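You operate a simulated robot arm through the tools that you are given. There is no shell and no other tool. Be economical: measure what you need, move in short steps, check, and stop when the job is done.

You are at the controls of a simulated two-armed robot. One attempt, no reset.

JOB
Lay the wheel bar on the stand flange and wind the step out.
Fine: foot clamp free first; hold the bar while winding till it shows 0 mm, then lock the clamp. Set down upright: wheel bar.

Only the result counts: the job must be done as asked and must still hold three seconds after the hand-in. Knocking over, shifting, dropping, spilling or breaking anything else fails it.

ROBOT AND FRAMES
Two 6-joint arms with two-finger parallel grippers on one trunk, on a base that drives. Base frame: it is fixed to the floor where the robot stands at the start and does not move with it; the origin is under the middle of the robot, x ahead of it, y to its left, z up; the surface under the hand at the start is at about z = 800. Lengths are in mm, angles in rad, forces in N, time in s.
The left shoulder is at the start at [60, 187, 1047], the right one opposite. With the tool pointing down near the work surface each hand reaches from about 280 to 620 mm from the robot's upright axis, wherever it stands, measured 20 degrees to its own side. Places, roughly: bar wheel [300, -500, 800]; flange face [700, 200, 900]; foot clamp [500, 0, 900]. Payload 1.57 kg a hand.
The TCP of each hand is the grasp point between the finger pads, 30 mm short of the fingertips. In the tool frame z runs along the fingers and y along their closing line. Largest opening 110 mm; finger width 24, thickness 12; the body of the gripper, 48 by 112 mm, starts 78 mm behind the TCP.
Orientation is that of the tool frame in the base frame, as a unit quaternion [x, y, z, w]. With the fingers straight down and closing along the base's y, the tool's x points along the base's -x, its y along +y and its z along -z.

CONTROLS
- The arms move only by the tool arm_command. It takes "left_moves", "right_moves" or both (then of equal length, played together; a hand with none holds still); each is a list of rows, each an object (a shift or turn left out is 0, a gripper value left out holds the last) with "rotation": the turn, a rotation vector about the base's x, y, z in rad, a list of three; "xyz": the shift along the base's x, y, z in mm, a list of three; "hand": the closure in counts, from 0 (fully open) to 255 (shut). In form: [{"rotation": [ax, ay, az], "xyz": [x, y, z], "hand": hand}, ...]. A call has 1 to 20 rows; each row shifts and turns the commanded pose from where the row before left it. Rows are played at 5 a second. More than 50 mm and 0.15 rad between two rows, or a gripper value outside its range, and nothing of the call is played. Where a pose cannot be reached the arm comes as near as it can. A force on the tool above 40 N (or 10 N above the force at the start of the call, whichever is more), or a blocked arm, ends the call early, and 0.2 s more pass. The fingers move at their own pace (about 153 mm/s each) and stop on an object; they squeeze with about 43 N. The grip force told is the motor's: it shows also when the fingers shut on nothing. Time passes only in rows, and 0.2 s behind the last, so rows that do not move let the fingers close. The reply holds the time, the measured pose of the TCP, the force on the tool along the base axes, the opening and the grip force, in the units named above and with some noise, with the torque about the TCP (base axes, N m) and any sound that the robot's microphone picked up, and new pictures: "show" is both (left out), scene, wrist or none (wrist: the cameras of the hands that moved).
- Cameras (640 x 400 px; columns grow to the right, rows downward): "scene" is now at [8.9, -23.9, 1582.4]; the picture's right is [-0.34, -0.94, 0.00], its down [-0.76, 0.27, -0.59] and it looks along [0.56, -0.20, -0.81] (base axes); focal length 282 px, centre (320, 200). "left" rides on the left gripper at [70, -16, -141] in its tool frame; the picture's right is [0.23, 0.97, 0.00], its down [-0.86, 0.20, -0.48] and it looks along [-0.47, 0.11, 0.88] (tool axes); focal length 222 px, centre (320, 200). "right" rides on the right gripper at [70, 16, -141] in its tool frame; the picture's right is [-0.23, 0.97, 0.00], its down [-0.86, -0.20, -0.48] and it looks along [-0.47, -0.11, 0.88] (tool axes); focal length 222 px, centre (320, 200). There is no depth. A picture from a camera that has moved, and an enlarged one, comes with that camera's place and axes in the base frame and with its lens.
- lift_body(by): slides the trunk up (or, below 0, down) by that many mm; the arms and the scene camera ride with it, the base frame stays. It gives what a move gives, with no picture.
- steer(legs): drives the robot by 1 to 6 legs, each [ahead, left, turn to the left] in mm, mm and rad, along the robot's own axes; the way and the turn of a leg run together, so that a leg with both is an arc; at most 1500 mm and 3.142 rad a leg. The arms and the cameras ride along, it lands a little off, and it stops where it bumps. It gives what a move gives, and a new picture of the scene camera.
- aim_head(pan, tilt): turns the head with the scene camera to pan (to the left, within 1.501 rad either way) and tilt (down, from -0.506 to 1.204), counted from straight ahead of the robot. It gives what a move gives, and a new picture of the scene camera.
- zoom(camera, box): a new picture of the part [left, top, right, bottom] of that camera's present view, enlarged. No time passes.
- job_done(): hands the job in; it is judged then, once.

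Work in short steps. Places have to be worked out from the pictures, the camera data and where the tool is seen: move nearer, look again, correct. Check each grasp and each placing, and mend what went wrong. You have 120 turns and 260 pictures in all, those below and enlarged ones among them. Open the grippers and draw the arms clear of the work before you hand the job in, unless the task says otherwise; then end with one line.

The tools are called after "Request:" as a command line: name --argument value ..., lists and objects as JSON in quotes. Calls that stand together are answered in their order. arm_command: Moves the arms, as the interface text tells. Its arguments: {"type":"object","properties":{"left_moves":{"type":"array","items":{"type":"object","properties":{"rotation":{"type":"array","items":{"type":"number"}},"xyz":{"type":"array","items":{"type":"number"}},"hand":{"type":"number"}}}},"right_moves":{"type":"array","items":{"type":"object","properties":{"rotation":{"type":"array","items":{"type":"number"}},"xyz":{"type":"array","items":{"type":"number"}},"hand":{"type":"number"}}}},"show":{"type":"string","enum":["both","scene","wrist","none"]}},"required":[]} The other tools are called the same way: lift_body (by) slides the trunk up or down; steer (legs) drives the base; aim_head (pan, tilt) turns the head that bears the scene camera; zoom (camera, box) takes an enlarged picture of a part of a camera's view; job_done () hands the job in.

At the start:

```text
t: 0.0
left_tcp_pos: [405.1, -6.5, 1191.2]
left_tcp_rot: [0.0, 1.0, 0.0, 0.0]
left_force: [-0.7, -0.1, 0.6]
left_ft_torque: [0.01, -0.01, 0.04]
left_opening: 110.0
left_finger_force: 0.0
right_tcp_pos: [323.3, -393.9, 1149.2]
right_tcp_rot: [0.0, 1.0, 0.0, -0.001]
right_force: [-0.2, 0.0, 0.1]
right_ft_torque: [-0.02, -0.02, 0.01]
right_opening: 109.8
right_finger_force: 0.0
trunk travel left (down, up): [-675.0, 315.0]
robot x, y, heading: [-3.1, 1.5, 0.002]
head pan, tilt: [-0.347, 0.935]
```

scene: 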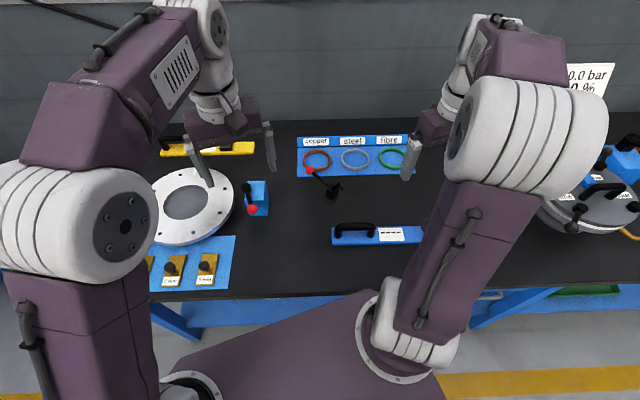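
right: 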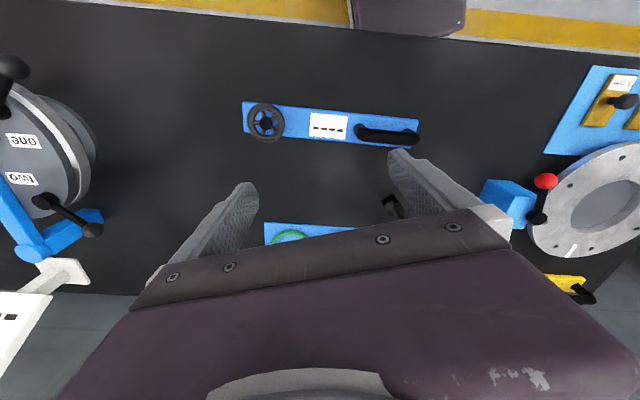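
left: 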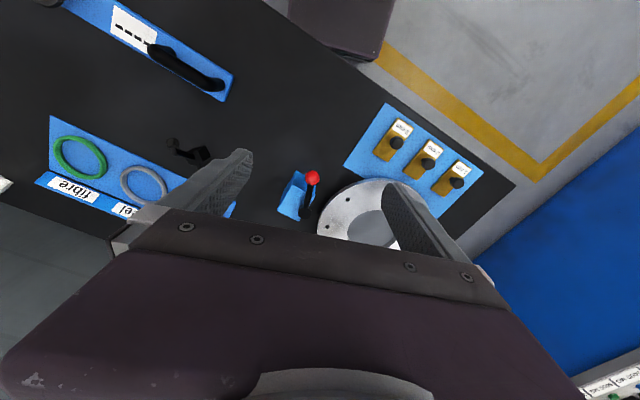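

I'll look closer at the bar, the flange and the foot clamp before moving.

Request:
zoom --camera "scene" --box '[130, 120, 330, 300]'

Request:
zoom --camera "right" --box '[220, 80, 440, 220]'

Request:
zoom --camera "left" --box '[120, 80, 480, 280]'

```text
2.22 times, centred on (230, 210) of scene
camera zoom: at [8.9, -23.9, 1582.4], right [-0.34, -0.94, 0.0], down [-0.76, 0.27, -0.59], along [0.56, -0.2, -0.81], focal length 626 px, centre (520, 178)
```

zoom: 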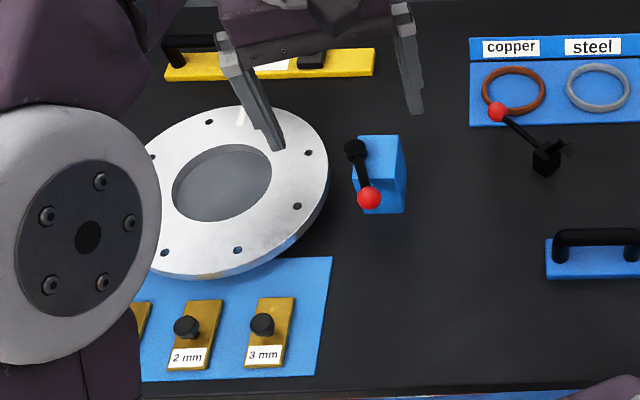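

```text
2.86 times, centred on (330, 150) of right
camera zoom: at [254.4, -376.8, 1288.4], right [0.23, 0.97, 0.0], down [0.86, -0.2, 0.48], along [0.47, -0.11, -0.88], focal length 635 px, centre (291, 343)
```

zoom: 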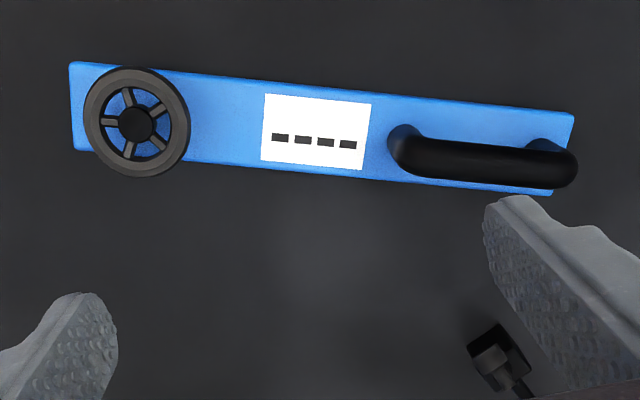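

```text
1.78 times, centred on (300, 180) of left
camera zoom: at [336.9, -23.1, 1331.6], right [-0.23, 0.97, 0.0], down [0.86, 0.2, 0.48], along [0.47, 0.11, -0.88], focal length 395 px, centre (356, 236)
```

zoom: 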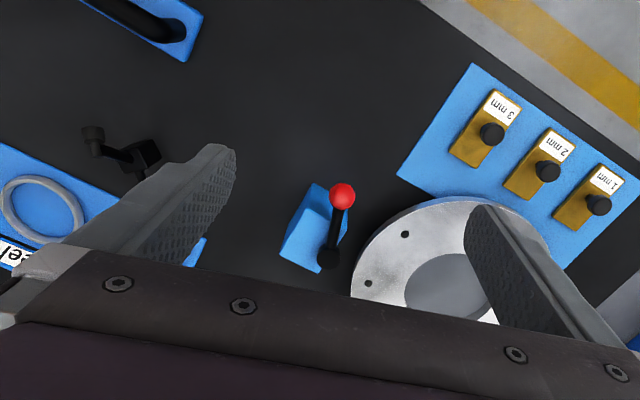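

The block with the red-ball lever at about [540,5] looks like the foot clamp, and the table is turned about -0.32 rad. I'll look left and ahead to see the flange stand and the space to drive.

Request:
aim_head --pan 0.4 --tilt 0.7

```text
t: 1.1
left_tcp_pos: [406.4, -6.5, 1191.3]
left_tcp_rot: [0.0, 1.0, -0.001, 0.0]
left_force: [-0.4, -0.1, -0.5]
left_ft_torque: [-0.01, -0.01, 0.02]
left_opening: 110.4
left_finger_force: 0.1
right_tcp_pos: [323.1, -393.0, 1150.2]
right_tcp_rot: [0.0, 1.0, 0.001, 0.0]
right_force: [-0.3, 0.4, -0.3]
right_ft_torque: [0.03, 0.01, -0.01]
right_opening: 110.0
right_finger_force: 0.1
trunk travel left (down, up): [-675.0, 315.0]
robot x, y, heading: [-0.7, -1.6, 0.003]
head pan, tilt: [0.4, 0.7]
camera scene: at [18.1, 34.0, 1601.2], right [0.39, -0.92, 0.0], down [-0.59, -0.25, -0.76], along [0.7, 0.3, -0.64], focal length 282 px, centre (320, 200)
```

scene: 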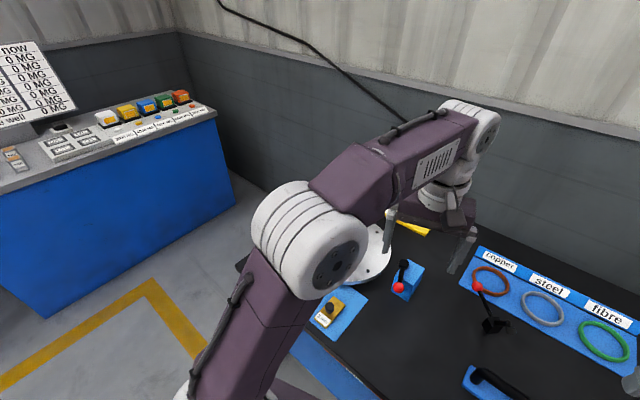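

There is plenty of free floor to the left. I'll drive to stand in front of the flange, facing square to the table.

Request:
steer --legs '[[0, 0, -0.32], [0, 370, 0]]'

Request:
aim_head --pan 0.0 --tilt 0.95

```text
t: 4.5
left_tcp_pos: [499.9, 222.7, 1191.1]
left_tcp_rot: [0.155, 0.988, 0.0, -0.001]
left_force: [0.2, 0.5, 0.2]
left_ft_torque: [0.0, 0.0, 0.0]
left_opening: 110.0
left_finger_force: 0.0
right_tcp_pos: [303.0, -121.1, 1148.5]
right_tcp_rot: [0.155, 0.988, 0.0, 0.0]
right_force: [0.0, 0.4, 0.4]
right_ft_torque: [-0.04, 0.01, 0.02]
right_opening: 109.9
right_finger_force: 0.1
trunk travel left (down, up): [-675.0, 315.0]
robot x, y, heading: [115.1, 347.4, -0.309]
head pan, tilt: [0.4, 0.7]
camera scene: at [142.5, 379.0, 1601.2], right [0.09, -1.0, 0.0], down [-0.64, -0.06, -0.77], along [0.76, 0.07, -0.64], focal length 282 px, centre (320, 200)
```

scene: 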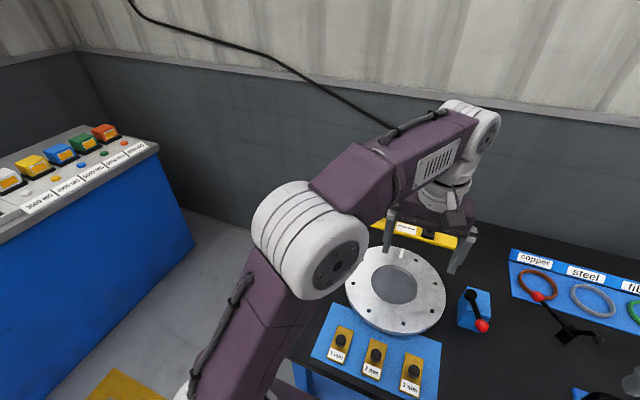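

```text
t: 5.4
left_tcp_pos: [499.7, 222.6, 1190.0]
left_tcp_rot: [0.155, 0.988, 0.0, 0.0]
left_force: [1.0, 0.7, 0.1]
left_ft_torque: [-0.07, -0.01, -0.01]
left_opening: 110.1
left_finger_force: 0.1
right_tcp_pos: [303.2, -120.8, 1149.3]
right_tcp_rot: [0.154, 0.988, 0.0, 0.0]
right_force: [-0.1, 0.5, -0.4]
right_ft_torque: [0.02, -0.04, 0.0]
right_opening: 110.1
right_finger_force: 0.1
trunk travel left (down, up): [-675.0, 315.0]
robot x, y, heading: [115.8, 354.4, -0.313]
head pan, tilt: [0.0, 0.949]
camera scene: at [127.4, 350.0, 1581.5], right [-0.3, -0.95, 0.0], down [-0.77, 0.25, -0.58], along [0.55, -0.18, -0.81], focal length 282 px, centre (320, 200)
```

scene: 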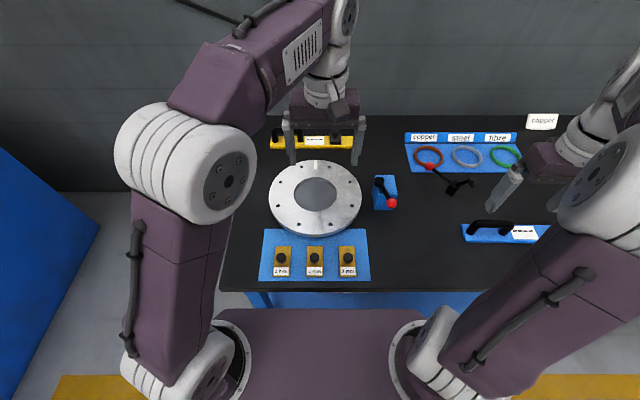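

The whole stand is in view now. I'll zoom into the stand, the clamp and the yellow bar behind.

Request:
zoom --camera "scene" --box '[250, 120, 410, 240]'

Request:
zoom --camera "left" --box '[0, 0, 640, 400]'

Request:
zoom --camera "scene" --box '[360, 160, 480, 220]'

```text
3.33 times, centred on (330, 180) of scene
camera zoom: at [127.4, 350.0, 1581.5], right [-0.3, -0.95, 0.0], down [-0.77, 0.25, -0.58], along [0.55, -0.18, -0.81], focal length 938 px, centre (287, 267)
```

zoom: 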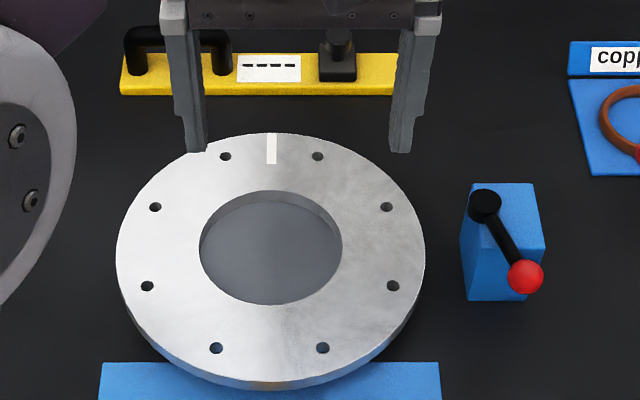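

```text
1.00 times, centred on (320, 200) of left (not enlarged: the box is as wide or as high as the picture)
camera zoom: at [429.3, 228.0, 1331.6], right [0.08, 1.0, 0.0], down [0.88, -0.07, 0.48], along [0.48, -0.04, -0.88], focal length 222 px, centre (320, 200)
```

zoom: 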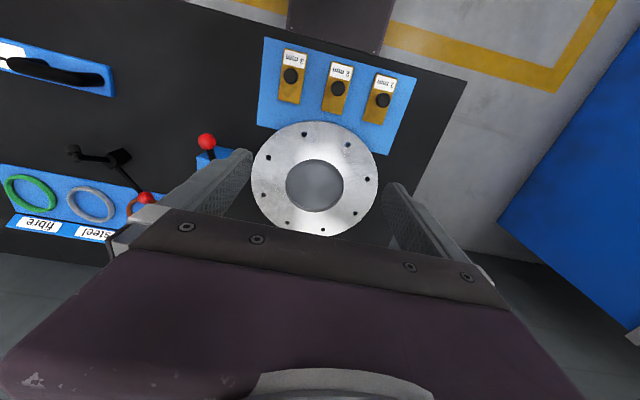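

```text
5.33 times, centred on (420, 190) of scene
camera zoom: at [127.4, 350.0, 1581.5], right [-0.3, -0.95, 0.0], down [-0.77, 0.25, -0.58], along [0.55, -0.18, -0.81], focal length 1502 px, centre (-213, 253)
```

zoom: 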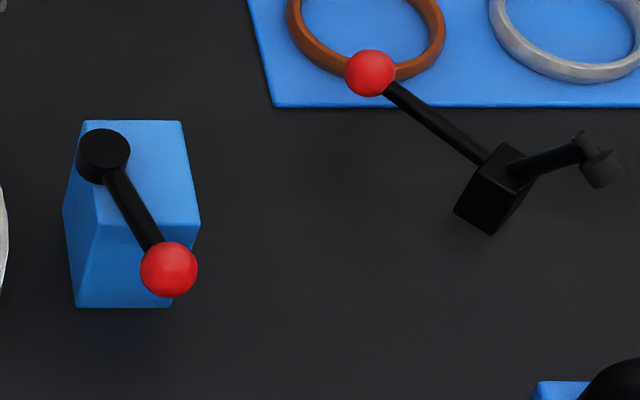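

Triangulation puts the lever ball near [515, 4, 907] and the hub near [615, 4, 888], which is on the right hand's side. I'll bring the right hand over it for a close look.

Request:
arm_command --right_moves '[{"xyz": [35, 30, -15]}, {"xyz": [35, 30, -15]}, {"xyz": [35, 30, -15]}, {"xyz": [35, 30, -15]}]' --show "wrist"

```text
t: 6.4
left_tcp_pos: [501.5, 222.8, 1190.3]
left_tcp_rot: [0.154, 0.988, 0.0, -0.001]
left_force: [0.6, -0.3, 0.3]
left_ft_torque: [-0.05, 0.05, 0.01]
left_opening: 109.9
left_finger_force: 0.1
right_tcp_pos: [447.0, 1.3, 1089.4]
right_tcp_rot: [0.154, 0.988, -0.001, -0.001]
right_force: [0.9, 0.0, -0.1]
right_ft_torque: [0.01, 0.02, 0.0]
right_opening: 110.0
right_finger_force: 0.1
trunk travel left (down, up): [-675.0, 315.0]
robot x, y, heading: [116.5, 352.9, -0.309]
head pan, tilt: [0.0, 0.949]
camera right: at [386.7, 37.9, 1229.0], right [0.51, 0.86, 0.0], down [0.75, -0.45, 0.48], along [0.41, -0.25, -0.88], focal length 222 px, centre (320, 200)
```

right: 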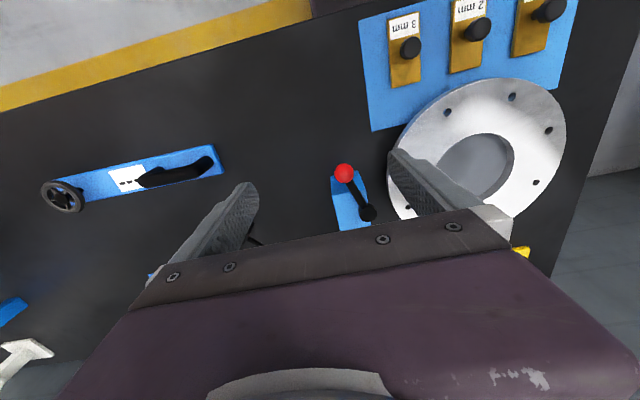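

Request:
zoom --camera "right" --box '[280, 60, 600, 260]'

Request:
zoom --camera "right" --box '[310, 150, 410, 230]'

```text
2.00 times, centred on (440, 160) of right
camera zoom: at [386.7, 37.9, 1229.0], right [0.51, 0.86, 0.0], down [0.75, -0.45, 0.48], along [0.41, -0.25, -0.88], focal length 444 px, centre (80, 280)
```

zoom: 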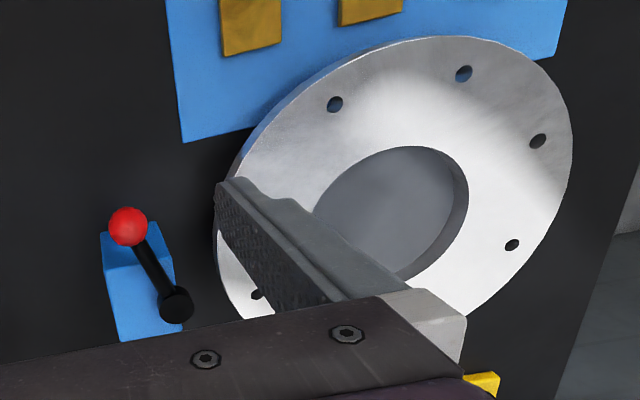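

```text
5.00 times, centred on (360, 190) of right
camera zoom: at [386.7, 37.9, 1229.0], right [0.51, 0.86, 0.0], down [0.75, -0.45, 0.48], along [0.41, -0.25, -0.88], focal length 1111 px, centre (120, 250)
```

zoom: 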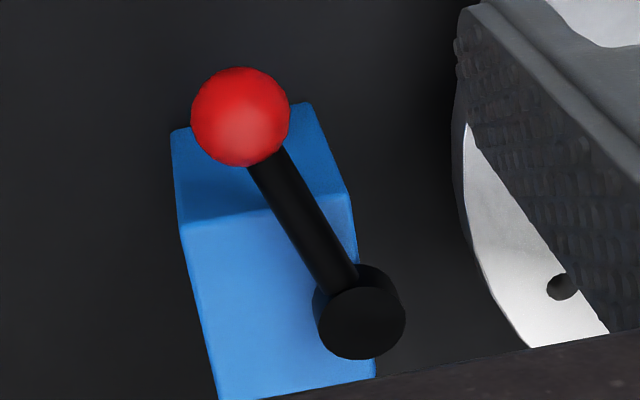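

The hub axis looks vertical: the lever is about 98 mm long and points along -x, with ball centre near [515, 3, 907]. I'll bring the right hand above the ball with the fingers partly closed.

Request:
arm_command --right_moves '[{"xyz": [34, 1, -35], "hand": 116}, {"xyz": [34, 1, -35]}, {"xyz": [0, 0, -25]}]' --show "both"

```text
t: 7.2
left_tcp_pos: [498.7, 222.4, 1191.9]
left_tcp_rot: [0.154, 0.988, 0.001, 0.001]
left_force: [-0.7, -0.2, -0.2]
left_ft_torque: [0.02, 0.0, 0.0]
left_opening: 110.1
left_finger_force: 0.0
right_tcp_pos: [511.0, 2.8, 994.5]
right_tcp_rot: [0.154, 0.988, 0.0, 0.0]
right_force: [-0.6, -0.4, 0.1]
right_ft_torque: [0.0, -0.03, -0.02]
right_opening: 60.0
right_finger_force: 0.2
trunk travel left (down, up): [-675.0, 315.0]
robot x, y, heading: [113.2, 353.4, -0.315]
head pan, tilt: [0.0, 0.949]
camera scene: at [125.8, 349.8, 1581.5], right [-0.31, -0.95, 0.0], down [-0.77, 0.25, -0.58], along [0.56, -0.18, -0.81], focal length 282 px, centre (320, 200)
camera right: at [450.7, 39.3, 1134.1], right [0.51, 0.86, 0.0], down [0.75, -0.45, 0.48], along [0.41, -0.25, -0.88], focal length 222 px, centre (320, 200)
```

scene: 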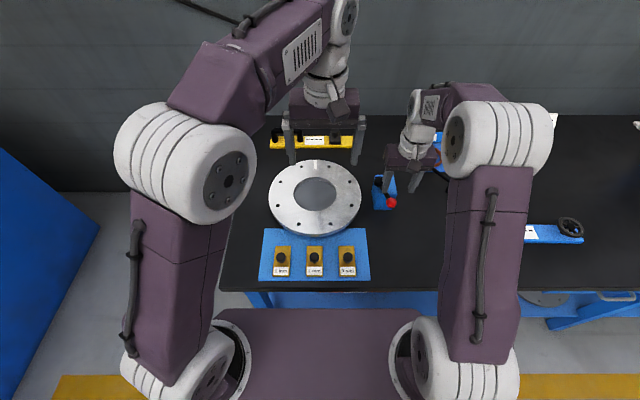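
right: 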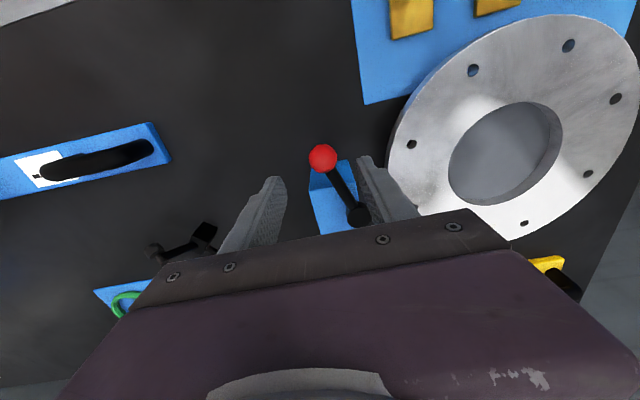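

The ball re-measures at about [515, 2.5, 907]. I'll descend to straddle it and close on it.

Request:
arm_command --right_moves '[{"xyz": [3, 0, -40]}, {"xyz": [1, 0, -37]}, {"hand": 200}, {"hand": 200}]' --show "wrist"

```text
t: 8.2
left_tcp_pos: [500.3, 221.6, 1190.0]
left_tcp_rot: [0.156, 0.988, 0.0, 0.0]
left_force: [0.7, 0.6, 0.7]
left_ft_torque: [0.0, -0.02, 0.02]
left_opening: 109.9
left_finger_force: 0.1
right_tcp_pos: [516.8, 2.8, 916.4]
right_tcp_rot: [0.154, 0.988, 0.0, 0.0]
right_force: [-0.4, 1.5, -4.9]
right_ft_torque: [-0.27, -0.8, -0.07]
right_opening: 31.3
right_finger_force: 39.3
trunk travel left (down, up): [-675.0, 315.0]
robot x, y, heading: [118.9, 351.6, -0.31]
head pan, tilt: [0.0, 0.949]
camera right: at [455.4, 39.1, 1055.0], right [0.51, 0.86, 0.0], down [0.75, -0.45, 0.48], along [0.41, -0.25, -0.88], focal length 222 px, centre (320, 200)
```

right: 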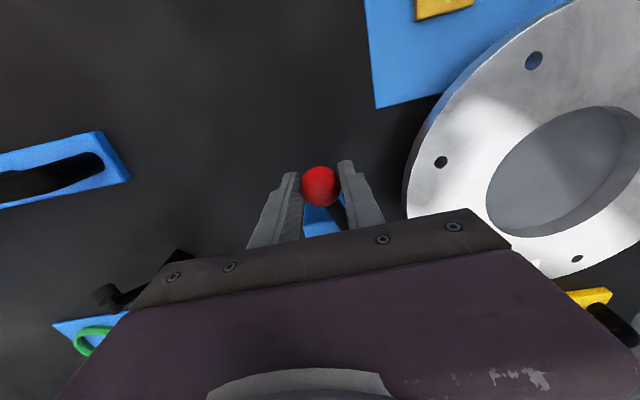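

The ball is held (31 mm across). I'll try swinging it a little to the right (−y) around the hub and feel the force.

Request:
arm_command --right_moves '[{"xyz": [0.5, -9.7, 0], "rotation": [0, 0, 0.1]}, {"xyz": [1.4, -9.6, 0], "rotation": [0, 0, 0.1]}]' --show "wrist"

```text
t: 8.8
left_tcp_pos: [499.7, 223.0, 1190.2]
left_tcp_rot: [0.154, 0.988, 0.0, 0.0]
left_force: [-0.3, -0.3, 0.6]
left_ft_torque: [0.0, -0.02, 0.02]
left_opening: 110.2
left_finger_force: 0.1
right_tcp_pos: [517.4, -17.3, 915.6]
right_tcp_rot: [0.054, 0.999, 0.0, -0.002]
right_force: [2.0, 4.8, -2.9]
right_ft_torque: [0.15, 0.12, 0.35]
right_opening: 31.2
right_finger_force: 40.1
trunk travel left (down, up): [-675.0, 315.0]
robot x, y, heading: [113.6, 351.4, -0.307]
head pan, tilt: [0.0, 0.949]
camera right: at [451.5, 6.9, 1055.1], right [0.33, 0.94, 0.0], down [0.83, -0.29, 0.48], along [0.45, -0.16, -0.88], focal length 222 px, centre (320, 200)
```

right: 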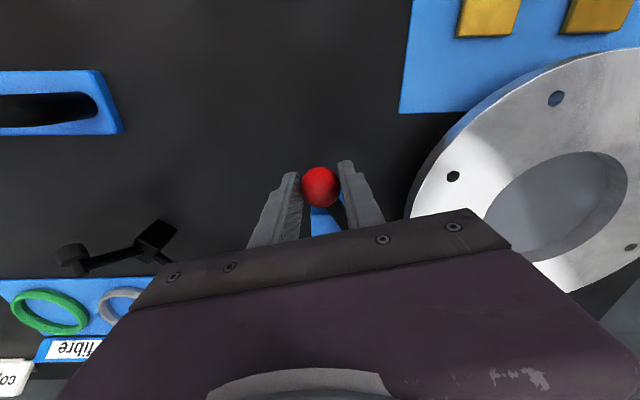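

The lever swings freely this way with only about 5 N. I'll continue the arc.

Request:
arm_command --right_moves '[{"xyz": [2.4, -9.4, 0], "rotation": [0, 0, 0.1]}, {"xyz": [3.3, -9.1, 0], "rotation": [0, 0, 0.1]}, {"xyz": [4.2, -8.8, 0], "rotation": [0, 0, 0.1]}, {"xyz": [5.1, -8.2, 0], "rotation": [0, 0, 0.1]}]' --show "wrist"

```text
t: 9.8
left_tcp_pos: [504.9, 223.9, 1189.9]
left_tcp_rot: [0.154, 0.988, 0.0, -0.001]
left_force: [-0.6, 0.6, -1.6]
left_ft_torque: [-0.02, -0.06, 0.0]
left_opening: 109.8
left_finger_force: 0.0
right_tcp_pos: [534.5, -52.3, 916.2]
right_tcp_rot: [-0.145, 0.989, 0.0, -0.001]
right_force: [9.2, 10.5, -11.5]
right_ft_torque: [0.27, -0.48, 0.12]
right_opening: 31.1
right_finger_force: 40.0
trunk travel left (down, up): [-675.0, 315.0]
robot x, y, heading: [116.7, 352.7, -0.31]
head pan, tilt: [0.0, 0.949]
camera right: at [465.0, -57.1, 1055.3], right [-0.06, 1.0, 0.0], down [0.88, 0.05, 0.48], along [0.48, 0.03, -0.88], focal length 222 px, centre (320, 200)
```

right: 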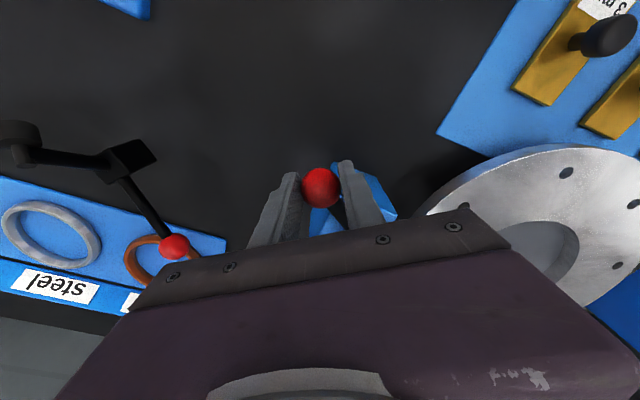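

Forces are rising; I'll check the lever from the scene view.

Request:
zoom --camera "scene" --box '[340, 130, 480, 230]'

Request:
zoom --camera "right" --box '[240, 140, 440, 250]'

```text
4.00 times, centred on (410, 180) of scene
camera zoom: at [131.1, 351.3, 1581.3], right [-0.3, -0.95, 0.0], down [-0.78, 0.25, -0.58], along [0.55, -0.18, -0.81], focal length 1126 px, centre (-40, 280)
```

zoom: 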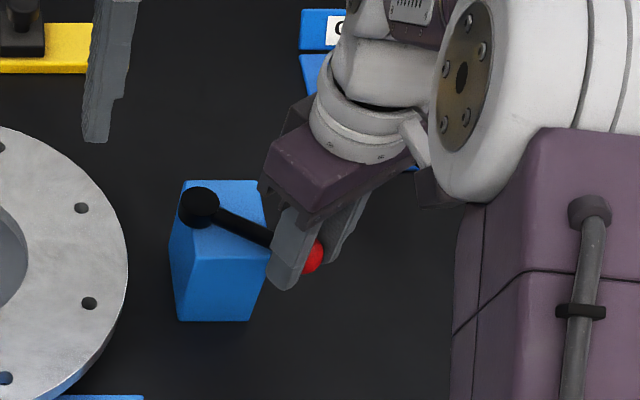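

```text
3.20 times, centred on (340, 195) of right
camera zoom: at [465.0, -57.1, 1055.3], right [-0.06, 1.0, 0.0], down [0.88, 0.05, 0.48], along [0.48, 0.03, -0.88], focal length 711 px, centre (256, 216)
```

zoom: 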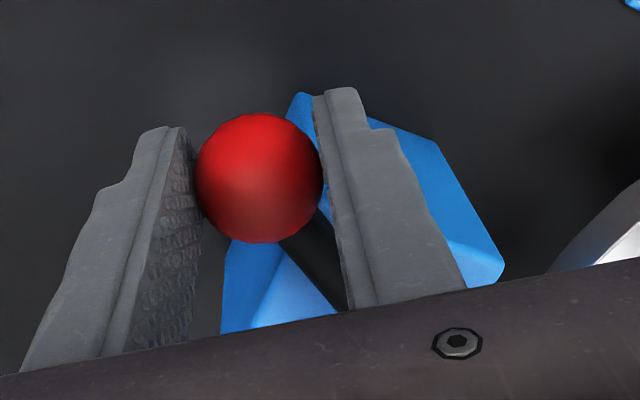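

The lever is turning with the hand; the load is mainly radial (my radius is a few mm too long). I'll continue with an inward correction.

Request:
arm_command --right_moves '[{"xyz": [8.5, -6, -1], "rotation": [0, 0, 0.1]}, {"xyz": [6.8, -7.0, -1], "rotation": [0, 0, 0.1]}, {"xyz": [7.5, -6.3, 0], "rotation": [0, 0, 0.1]}]' --show "wrist"

```text
t: 10.6
left_tcp_pos: [500.0, 225.0, 1189.6]
left_tcp_rot: [0.155, 0.988, -0.001, 0.0]
left_force: [-0.4, 0.1, 0.7]
left_ft_torque: [0.0, 0.02, 0.0]
left_opening: 109.9
left_finger_force: 0.0
right_tcp_pos: [554.6, -71.3, 915.1]
right_tcp_rot: [-0.292, 0.956, -0.001, -0.001]
right_force: [3.7, 10.1, 3.1]
right_ft_torque: [-0.03, 0.43, 0.14]
right_opening: 31.2
right_finger_force: 39.7
trunk travel left (down, up): [-675.0, 315.0]
robot x, y, heading: [118.4, 352.6, -0.312]
head pan, tilt: [0.0, 0.949]
camera right: at [489.8, -95.9, 1055.2], right [-0.35, 0.94, 0.0], down [0.82, 0.31, 0.48], along [0.45, 0.17, -0.88], focal length 222 px, centre (320, 200)
```

right: 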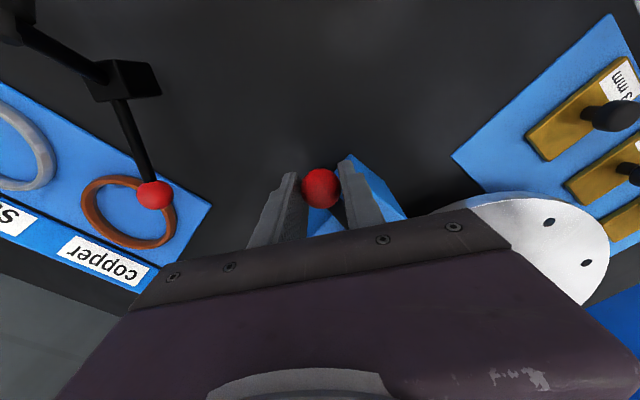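

Still turning, now about 0.9 rad from the start. I'll keep going until a stop or sound.

Request:
arm_command --right_moves '[{"xyz": [7.6, -5.3, 0], "rotation": [0, 0, 0.1]}, {"xyz": [8.2, -4.5, 0], "rotation": [0, 0, 0.1]}, {"xyz": [8.6, -3.6, 0], "rotation": [0, 0, 0.1]}, {"xyz": [8.9, -2.8, 0], "rotation": [0, 0, 0.1]}]' --show "wrist"

```text
t: 11.5
left_tcp_pos: [496.2, 227.4, 1192.9]
left_tcp_rot: [0.154, 0.988, -0.002, 0.002]
left_force: [0.8, 0.5, -0.1]
left_ft_torque: [0.01, 0.01, -0.01]
left_opening: 109.9
left_finger_force: 0.0
right_tcp_pos: [571.5, -78.8, 915.5]
right_tcp_rot: [-0.451, 0.893, 0.01, -0.007]
right_force: [-16.8, 15.0, 21.1]
right_ft_torque: [0.27, 0.5, 0.13]
right_opening: 31.3
right_finger_force: 40.0
trunk travel left (down, up): [-675.0, 315.0]
robot x, y, heading: [117.3, 353.1, -0.306]
head pan, tilt: [0.0, 0.949]
stopped in row 4 (right hand): the force on the tool passed its limit at 49 N (the readings are from after the stop); the commanded pose is now the measured one
camera right: at [522.3, -127.9, 1055.2], right [-0.65, 0.76, 0.03], down [0.68, 0.56, 0.47], along [0.34, 0.32, -0.88], focal length 222 px, centre (320, 200)
```

right: 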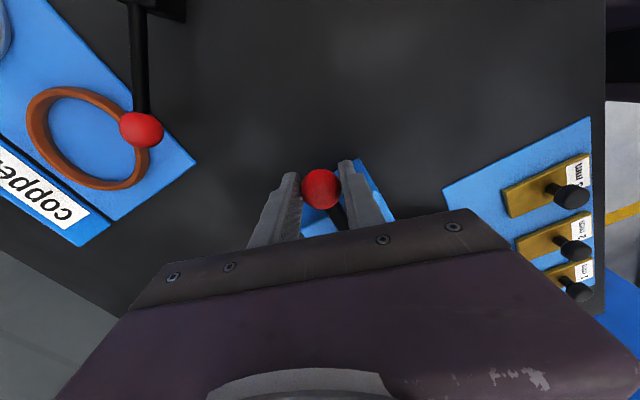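

The lever reached an end stop about 1.1 rad from its start. I'll open, withdraw straight up and look.

Request:
arm_command --right_moves '[{"hand": 116}, {"hand": 116}, {"xyz": [0, 0, 40]}, {"xyz": [0, 0, 40]}, {"xyz": [0, 0, 40]}, {"xyz": [-20, -40, 20], "rotation": [0, 0, -0.1]}, {"xyz": [-20, -40, 20], "rotation": [0, 0, -0.15]}, {"xyz": [-20, -40, 0], "rotation": [0, 0, -0.15]}, {"xyz": [-20, -40, 0], "rotation": [0, 0, -0.15]}, {"rotation": [0, 0, -0.15]}, {"rotation": [0, 0, -0.15]}, {"rotation": [0, 0, -0.15]}, {"rotation": [0, 0, -0.15]}, {"rotation": [0, 0, -0.1]}]' --show "scene"

Request:
zoom --camera "scene" --box '[340, 130, 480, 230]'

```text
t: 14.5
left_tcp_pos: [500.6, 221.5, 1190.7]
left_tcp_rot: [0.155, 0.988, 0.0, 0.0]
left_force: [-0.2, 0.0, -0.8]
left_ft_torque: [0.0, 0.0, 0.01]
left_opening: 109.9
left_finger_force: 0.1
right_tcp_pos: [473.9, -212.0, 1060.4]
right_tcp_rot: [0.158, 0.987, 0.013, 0.001]
right_force: [0.7, 0.3, -0.3]
right_ft_torque: [0.03, 0.02, 0.0]
right_opening: 59.7
right_finger_force: 0.1
right hand out of reach, approached as far as the arm can: row 6, 7, 9
trunk travel left (down, up): [-675.0, 315.0]
robot x, y, heading: [112.5, 352.8, -0.312]
head pan, tilt: [0.0, 0.949]
camera scene: at [126.9, 349.9, 1581.4], right [-0.31, -0.95, 0.0], down [-0.77, 0.25, -0.58], along [0.55, -0.18, -0.81], focal length 282 px, centre (320, 200)
```

scene: 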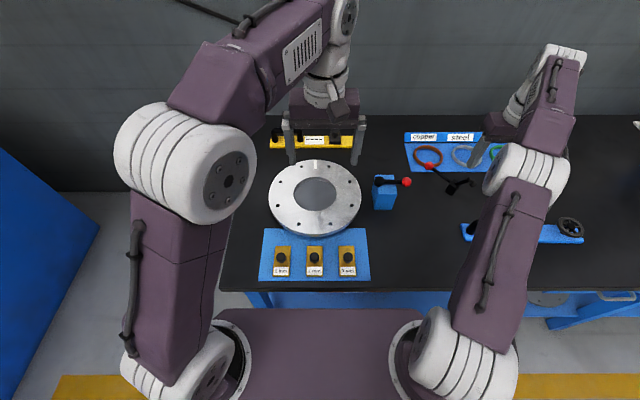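

```text
4.00 times, centred on (410, 180) of scene
camera zoom: at [126.9, 349.9, 1581.4], right [-0.31, -0.95, 0.0], down [-0.77, 0.25, -0.58], along [0.55, -0.18, -0.81], focal length 1126 px, centre (-40, 280)
```

zoom: 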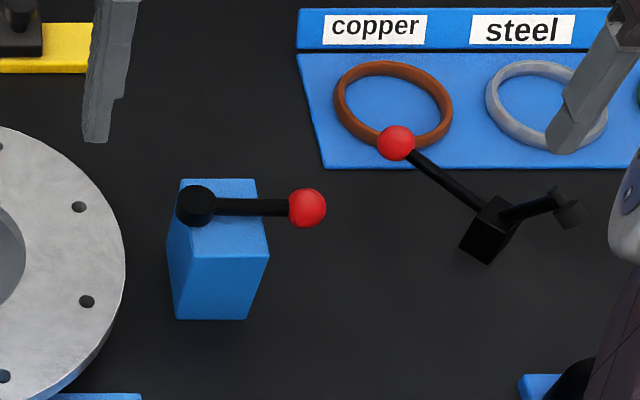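

The lever now points straight right along the table. Next is the bar: I'll view it from the right wrist.

Request:
arm_command --right_moves '[{"xyz": [-40, -10, 0]}, {"xyz": [-40, -10, 0]}, {"xyz": [-20, -10, 0]}]' --show "wrist"

Request:
zoom --camera "scene" --box '[440, 190, 600, 270]'

```text
t: 15.3
left_tcp_pos: [499.3, 221.9, 1189.6]
left_tcp_rot: [0.155, 0.988, 0.001, 0.0]
left_force: [0.0, -0.1, 0.1]
left_ft_torque: [0.02, 0.0, 0.0]
left_opening: 109.9
left_finger_force: 0.1
right_tcp_pos: [374.7, -239.1, 1060.4]
right_tcp_rot: [0.156, 0.988, 0.012, 0.002]
right_force: [-0.6, -0.4, 0.0]
right_ft_torque: [0.01, 0.0, -0.01]
right_opening: 60.2
right_finger_force: 0.0
trunk travel left (down, up): [-675.0, 315.0]
robot x, y, heading: [113.9, 355.1, -0.31]
head pan, tilt: [0.0, 0.949]
camera right: at [313.7, -206.6, 1201.2], right [0.52, 0.86, 0.02], down [0.75, -0.47, 0.47], along [0.41, -0.23, -0.88], focal length 222 px, centre (320, 200)
```

right: 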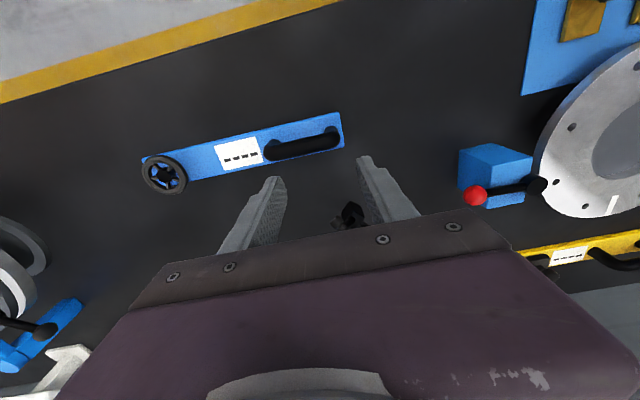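

```text
4.00 times, centred on (520, 230) of scene
camera zoom: at [127.1, 349.8, 1581.4], right [-0.31, -0.95, 0.0], down [-0.77, 0.25, -0.58], along [0.55, -0.18, -0.81], focal length 1126 px, centre (-480, 80)
```

zoom: 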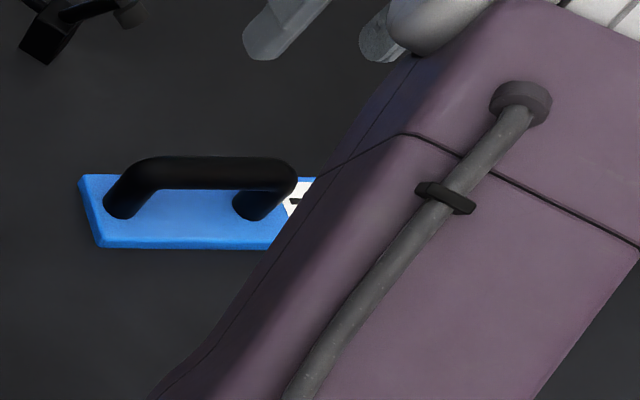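

The bar's centre (the display) is near [342, -378]. I'll drive back to the right by about 450 mm so the right hand can take the bar at its centre.

Request:
steer --legs '[[0, -450, 0]]'

Request:
zoom --camera "right" --box '[0, 0, 640, 400]'

```text
t: 18.0
left_tcp_pos: [363.8, -208.6, 1190.1]
left_tcp_rot: [0.149, 0.989, 0.0, 0.001]
left_force: [0.1, -0.4, -0.1]
left_ft_torque: [0.0, 0.0, 0.05]
left_opening: 109.9
left_finger_force: 0.0
right_tcp_pos: [243.2, -671.1, 1062.4]
right_tcp_rot: [0.152, 0.988, 0.012, 0.0]
right_force: [0.1, -0.1, -0.1]
right_ft_torque: [0.01, 0.02, 0.01]
right_opening: 60.2
right_finger_force: 0.0
trunk travel left (down, up): [-675.0, 315.0]
robot x, y, heading: [-20.2, -80.0, -0.298]
head pan, tilt: [0.0, 0.949]
camera scene: at [-10.1, -83.7, 1581.4], right [-0.3, -0.96, 0.0], down [-0.78, 0.24, -0.58], along [0.56, -0.17, -0.81], focal length 282 px, centre (320, 200)
```

scene: 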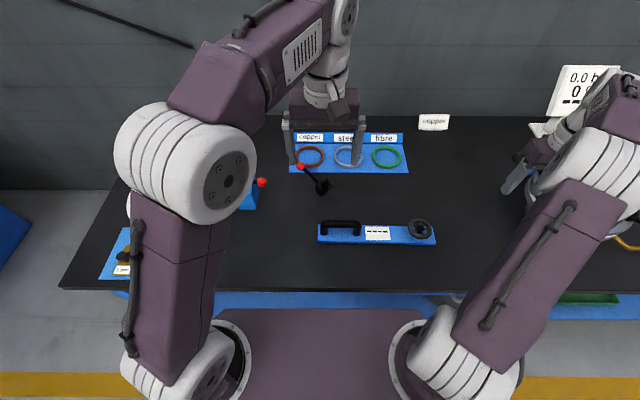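

```text
1.00 times, centred on (320, 200) of right (not enlarged: the box is as wide or as high as the picture)
camera zoom: at [182.2, -638.5, 1201.7], right [0.51, 0.86, 0.02], down [0.75, -0.46, 0.47], along [0.42, -0.22, -0.88], focal length 222 px, centre (320, 200)
```

zoom: 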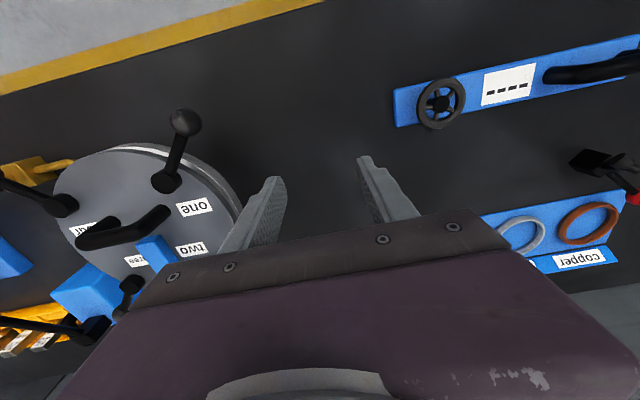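

Request:
zoom --camera "scene" --box '[300, 200, 460, 260]'

```text
4.00 times, centred on (380, 230) of scene
camera zoom: at [-10.1, -83.7, 1581.4], right [-0.3, -0.96, 0.0], down [-0.78, 0.24, -0.58], along [0.56, -0.17, -0.81], focal length 1126 px, centre (80, 80)
```

zoom: 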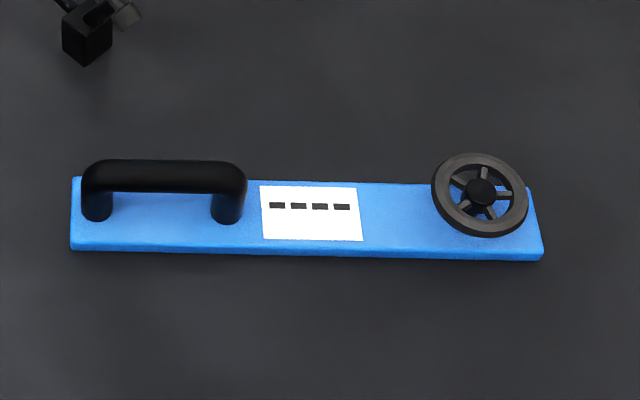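

The bar is about 363 × 55 mm, with its centre near [343, -375]. I'll turn the right hand 90° so the fingers close across the bar, bring it above the centre, and move the left hand aside.

Request:
arm_command --right_moves '[{"xyz": [9, 27, 0], "rotation": [0, 0, -0.15], "hand": 40}, {"xyz": [9, 27, -10], "rotation": [0, 0, -0.15]}, {"xyz": [9, 27, -10], "rotation": [0, 0, -0.15]}, {"xyz": [9, 27, -10], "rotation": [0, 0, -0.15]}, {"xyz": [9, 27, -10], "rotation": [0, 0, -0.15]}, {"xyz": [9, 27, -10], "rotation": [0, 0, -0.15]}, {"xyz": [9, 27, -10], "rotation": [0, 0, -0.15]}, {"xyz": [9, 27, -10], "rotation": [0, 0, -0.15]}, {"xyz": [9, 27, -10], "rotation": [0, 0, -0.15]}, {"xyz": [9, 27, -10], "rotation": [0, 0, -0.15]}, {"xyz": [10, 26, -10], "rotation": [0, 0, -0.085]}]' --left_moves '[{"xyz": [3, 9, 0]}, {"xyz": [3, 9, 0]}, {"xyz": [3, 9, 0]}, {"xyz": [3, 9, 0]}, {"xyz": [3, 9, 0]}, {"xyz": [3, 9, 0]}, {"xyz": [3, 9, 0]}, {"xyz": [3, 9, 0]}, {"xyz": [3, 9, 0]}, {"xyz": [3, 9, 0]}, {"xyz": [3, 9, 0]}]'

```text
t: 20.4
left_tcp_pos: [398.0, -108.5, 1190.8]
left_tcp_rot: [0.15, 0.989, 0.0, 0.0]
left_force: [-0.3, 0.9, 0.5]
left_ft_torque: [-0.02, -0.02, 0.01]
left_opening: 109.9
left_finger_force: 0.0
right_tcp_pos: [344.0, -376.3, 963.1]
right_tcp_rot: [0.811, 0.585, 0.008, 0.009]
right_force: [-0.1, 0.1, -0.2]
right_ft_torque: [0.0, 0.0, -0.01]
right_opening: 92.8
right_finger_force: 0.0
trunk travel left (down, up): [-675.0, 315.0]
robot x, y, heading: [-18.6, -82.7, -0.303]
head pan, tilt: [0.0, 0.949]
camera scene: at [-9.5, -82.9, 1581.4], right [-0.3, -0.96, 0.0], down [-0.78, 0.24, -0.58], along [0.56, -0.17, -0.81], focal length 282 px, centre (320, 200)
camera right: at [379.2, -313.7, 1101.8], right [0.85, -0.52, 0.02], down [-0.47, -0.75, 0.47], along [-0.23, -0.41, -0.88], focal length 222 px, centre (320, 200)
camera left: at [326.5, -102.9, 1331.0], right [0.07, 1.0, 0.0], down [0.88, -0.06, 0.48], along [0.48, -0.04, -0.88], focal length 222 px, centre (320, 200)
```

scene: 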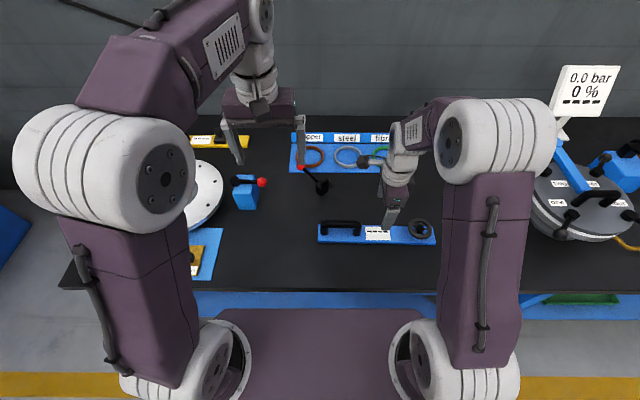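
right: 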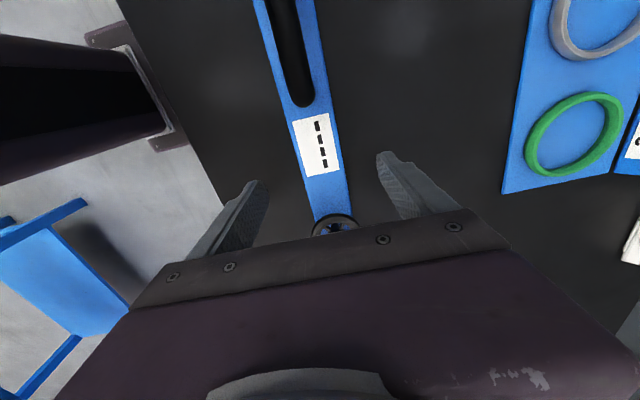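
left: 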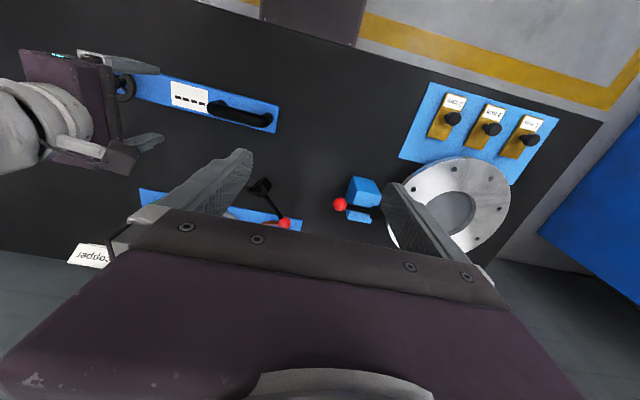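

The hand is over the display with the fingers across the bar. I'll take out a small tilt and descend towards the bar.

Request:
arm_command --right_moves '[{"xyz": [-1, -1, -45], "rotation": [0, 0.024, 0]}, {"xyz": [-1, -1, -45]}, {"xyz": [0, 0, -25]}, {"xyz": [0, 0, -8]}]' --show "both"

Request:
zoom --camera "scene" --box '[300, 180, 460, 260]'

```text
t: 21.4
left_tcp_pos: [397.6, -109.6, 1190.0]
left_tcp_rot: [0.15, 0.989, 0.001, 0.0]
left_force: [0.6, -0.7, 0.2]
left_ft_torque: [-0.01, -0.04, 0.02]
left_opening: 109.8
left_finger_force: 0.0
right_tcp_pos: [341.9, -379.7, 839.6]
right_tcp_rot: [0.81, 0.586, -0.003, 0.001]
right_force: [0.2, 0.2, 0.3]
right_ft_torque: [0.02, -0.02, 0.02]
right_opening: 92.7
right_finger_force: 0.0
trunk travel left (down, up): [-675.0, 315.0]
robot x, y, heading: [-21.3, -84.9, -0.3]
head pan, tilt: [0.0, 0.949]
camera scene: at [-9.8, -84.1, 1581.4], right [-0.3, -0.96, 0.0], down [-0.78, 0.24, -0.58], along [0.56, -0.17, -0.81], focal length 282 px, centre (320, 200)
camera right: at [380.8, -317.2, 978.1], right [0.85, -0.52, 0.0], down [-0.46, -0.75, 0.48], along [-0.25, -0.41, -0.88], focal length 222 px, centre (320, 200)
```

scene: 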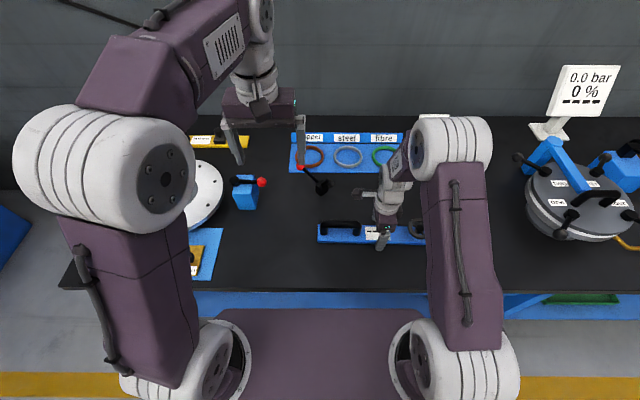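
right: 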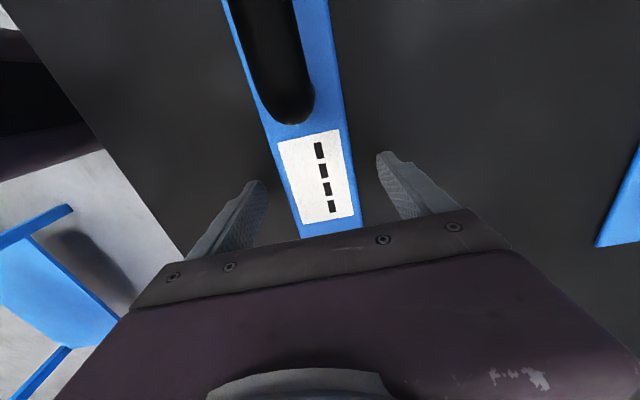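

```text
4.00 times, centred on (380, 220) of scene
camera zoom: at [-9.8, -84.1, 1581.4], right [-0.3, -0.96, 0.0], down [-0.78, 0.24, -0.58], along [0.56, -0.17, -0.81], focal length 1126 px, centre (80, 120)
```

zoom: 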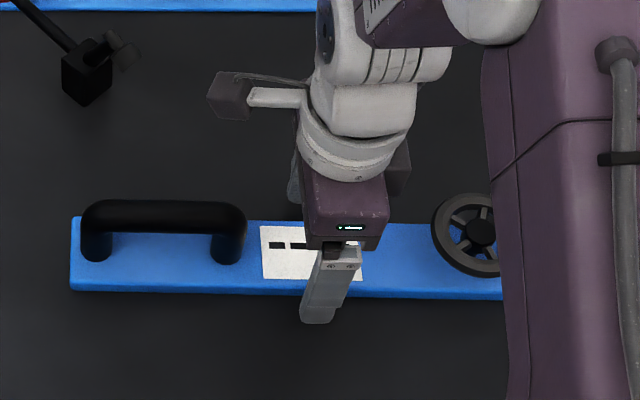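

The fingers straddle the bar well. I'll go down 6 mm more and close.

Request:
arm_command --right_moves '[{"xyz": [0, 0, -3]}, {"xyz": [0, 0, -3]}, {"hand": 255}, {"hand": 255}, {"hand": 255}]' --show "wrist"

```text
t: 22.6
left_tcp_pos: [397.2, -109.1, 1189.7]
left_tcp_rot: [0.15, 0.989, 0.0, 0.0]
left_force: [-0.3, -0.9, -0.5]
left_ft_torque: [0.01, 0.0, 0.04]
left_opening: 109.8
left_finger_force: 0.1
right_tcp_pos: [342.9, -378.7, 833.2]
right_tcp_rot: [0.81, 0.586, -0.002, 0.002]
right_force: [0.4, 1.2, -0.5]
right_ft_torque: [0.03, 0.21, -0.28]
right_opening: 59.9
right_finger_force: 43.5
trunk travel left (down, up): [-675.0, 315.0]
robot x, y, heading: [-21.9, -81.3, -0.299]
head pan, tilt: [0.0, 0.949]
camera right: at [380.3, -316.4, 971.9], right [0.85, -0.52, 0.0], down [-0.46, -0.75, 0.48], along [-0.25, -0.41, -0.88], focal length 222 px, centre (320, 200)
```

right: 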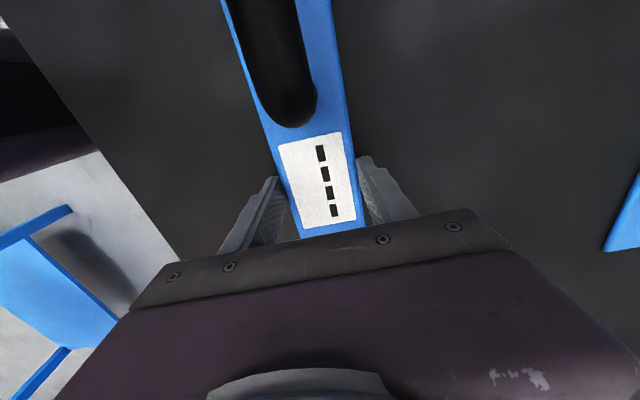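

Gripped at 60 mm width. I'll lift gently and watch for tilt.

Request:
arm_command --right_moves '[{"xyz": [0, 0, 10]}, {"xyz": [0, 0, 20]}, {"xyz": [0, 0, 20]}]'

Request:
zoom --camera "scene" --box '[300, 180, 460, 260]'

```text
t: 23.4
left_tcp_pos: [396.7, -109.6, 1189.6]
left_tcp_rot: [0.149, 0.989, 0.0, 0.001]
left_force: [0.6, 0.1, -0.3]
left_ft_torque: [0.02, -0.01, -0.04]
left_opening: 109.7
left_finger_force: 0.1
right_tcp_pos: [341.9, -378.4, 881.6]
right_tcp_rot: [0.81, 0.586, -0.002, 0.001]
right_force: [0.5, -0.2, -1.1]
right_ft_torque: [-0.04, 0.02, 0.05]
right_opening: 0.0
right_finger_force: 21.6
trunk travel left (down, up): [-675.0, 315.0]
robot x, y, heading: [-21.2, -83.4, -0.302]
head pan, tilt: [0.0, 0.949]
camera scene: at [-10.2, -84.3, 1581.4], right [-0.3, -0.96, 0.0], down [-0.78, 0.24, -0.58], along [0.56, -0.17, -0.81], focal length 282 px, centre (320, 200)
camera right: at [379.7, -316.1, 1021.5], right [0.85, -0.52, 0.0], down [-0.46, -0.75, 0.48], along [-0.25, -0.41, -0.88], focal length 222 px, centre (320, 200)
```

scene: 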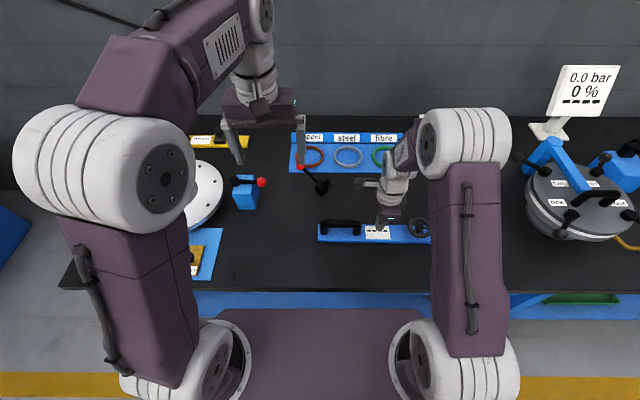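
right: 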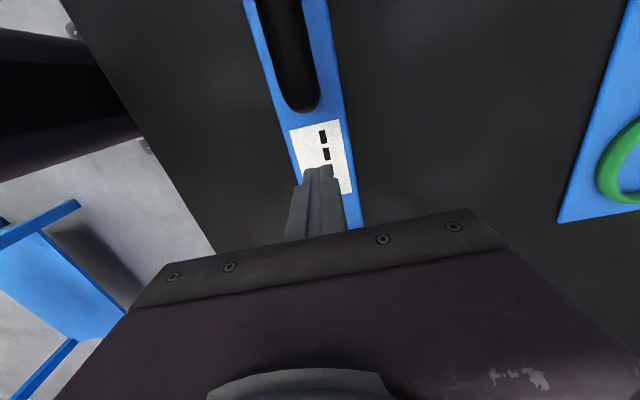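

```text
4.00 times, centred on (380, 220) of scene
camera zoom: at [-10.2, -84.3, 1581.4], right [-0.3, -0.96, 0.0], down [-0.78, 0.24, -0.58], along [0.56, -0.17, -0.81], focal length 1126 px, centre (80, 120)
```

zoom: 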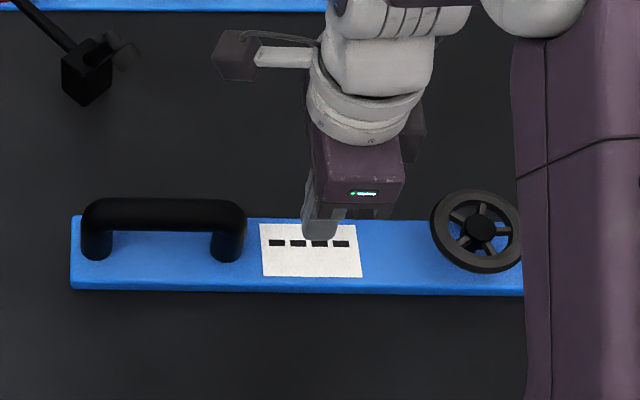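

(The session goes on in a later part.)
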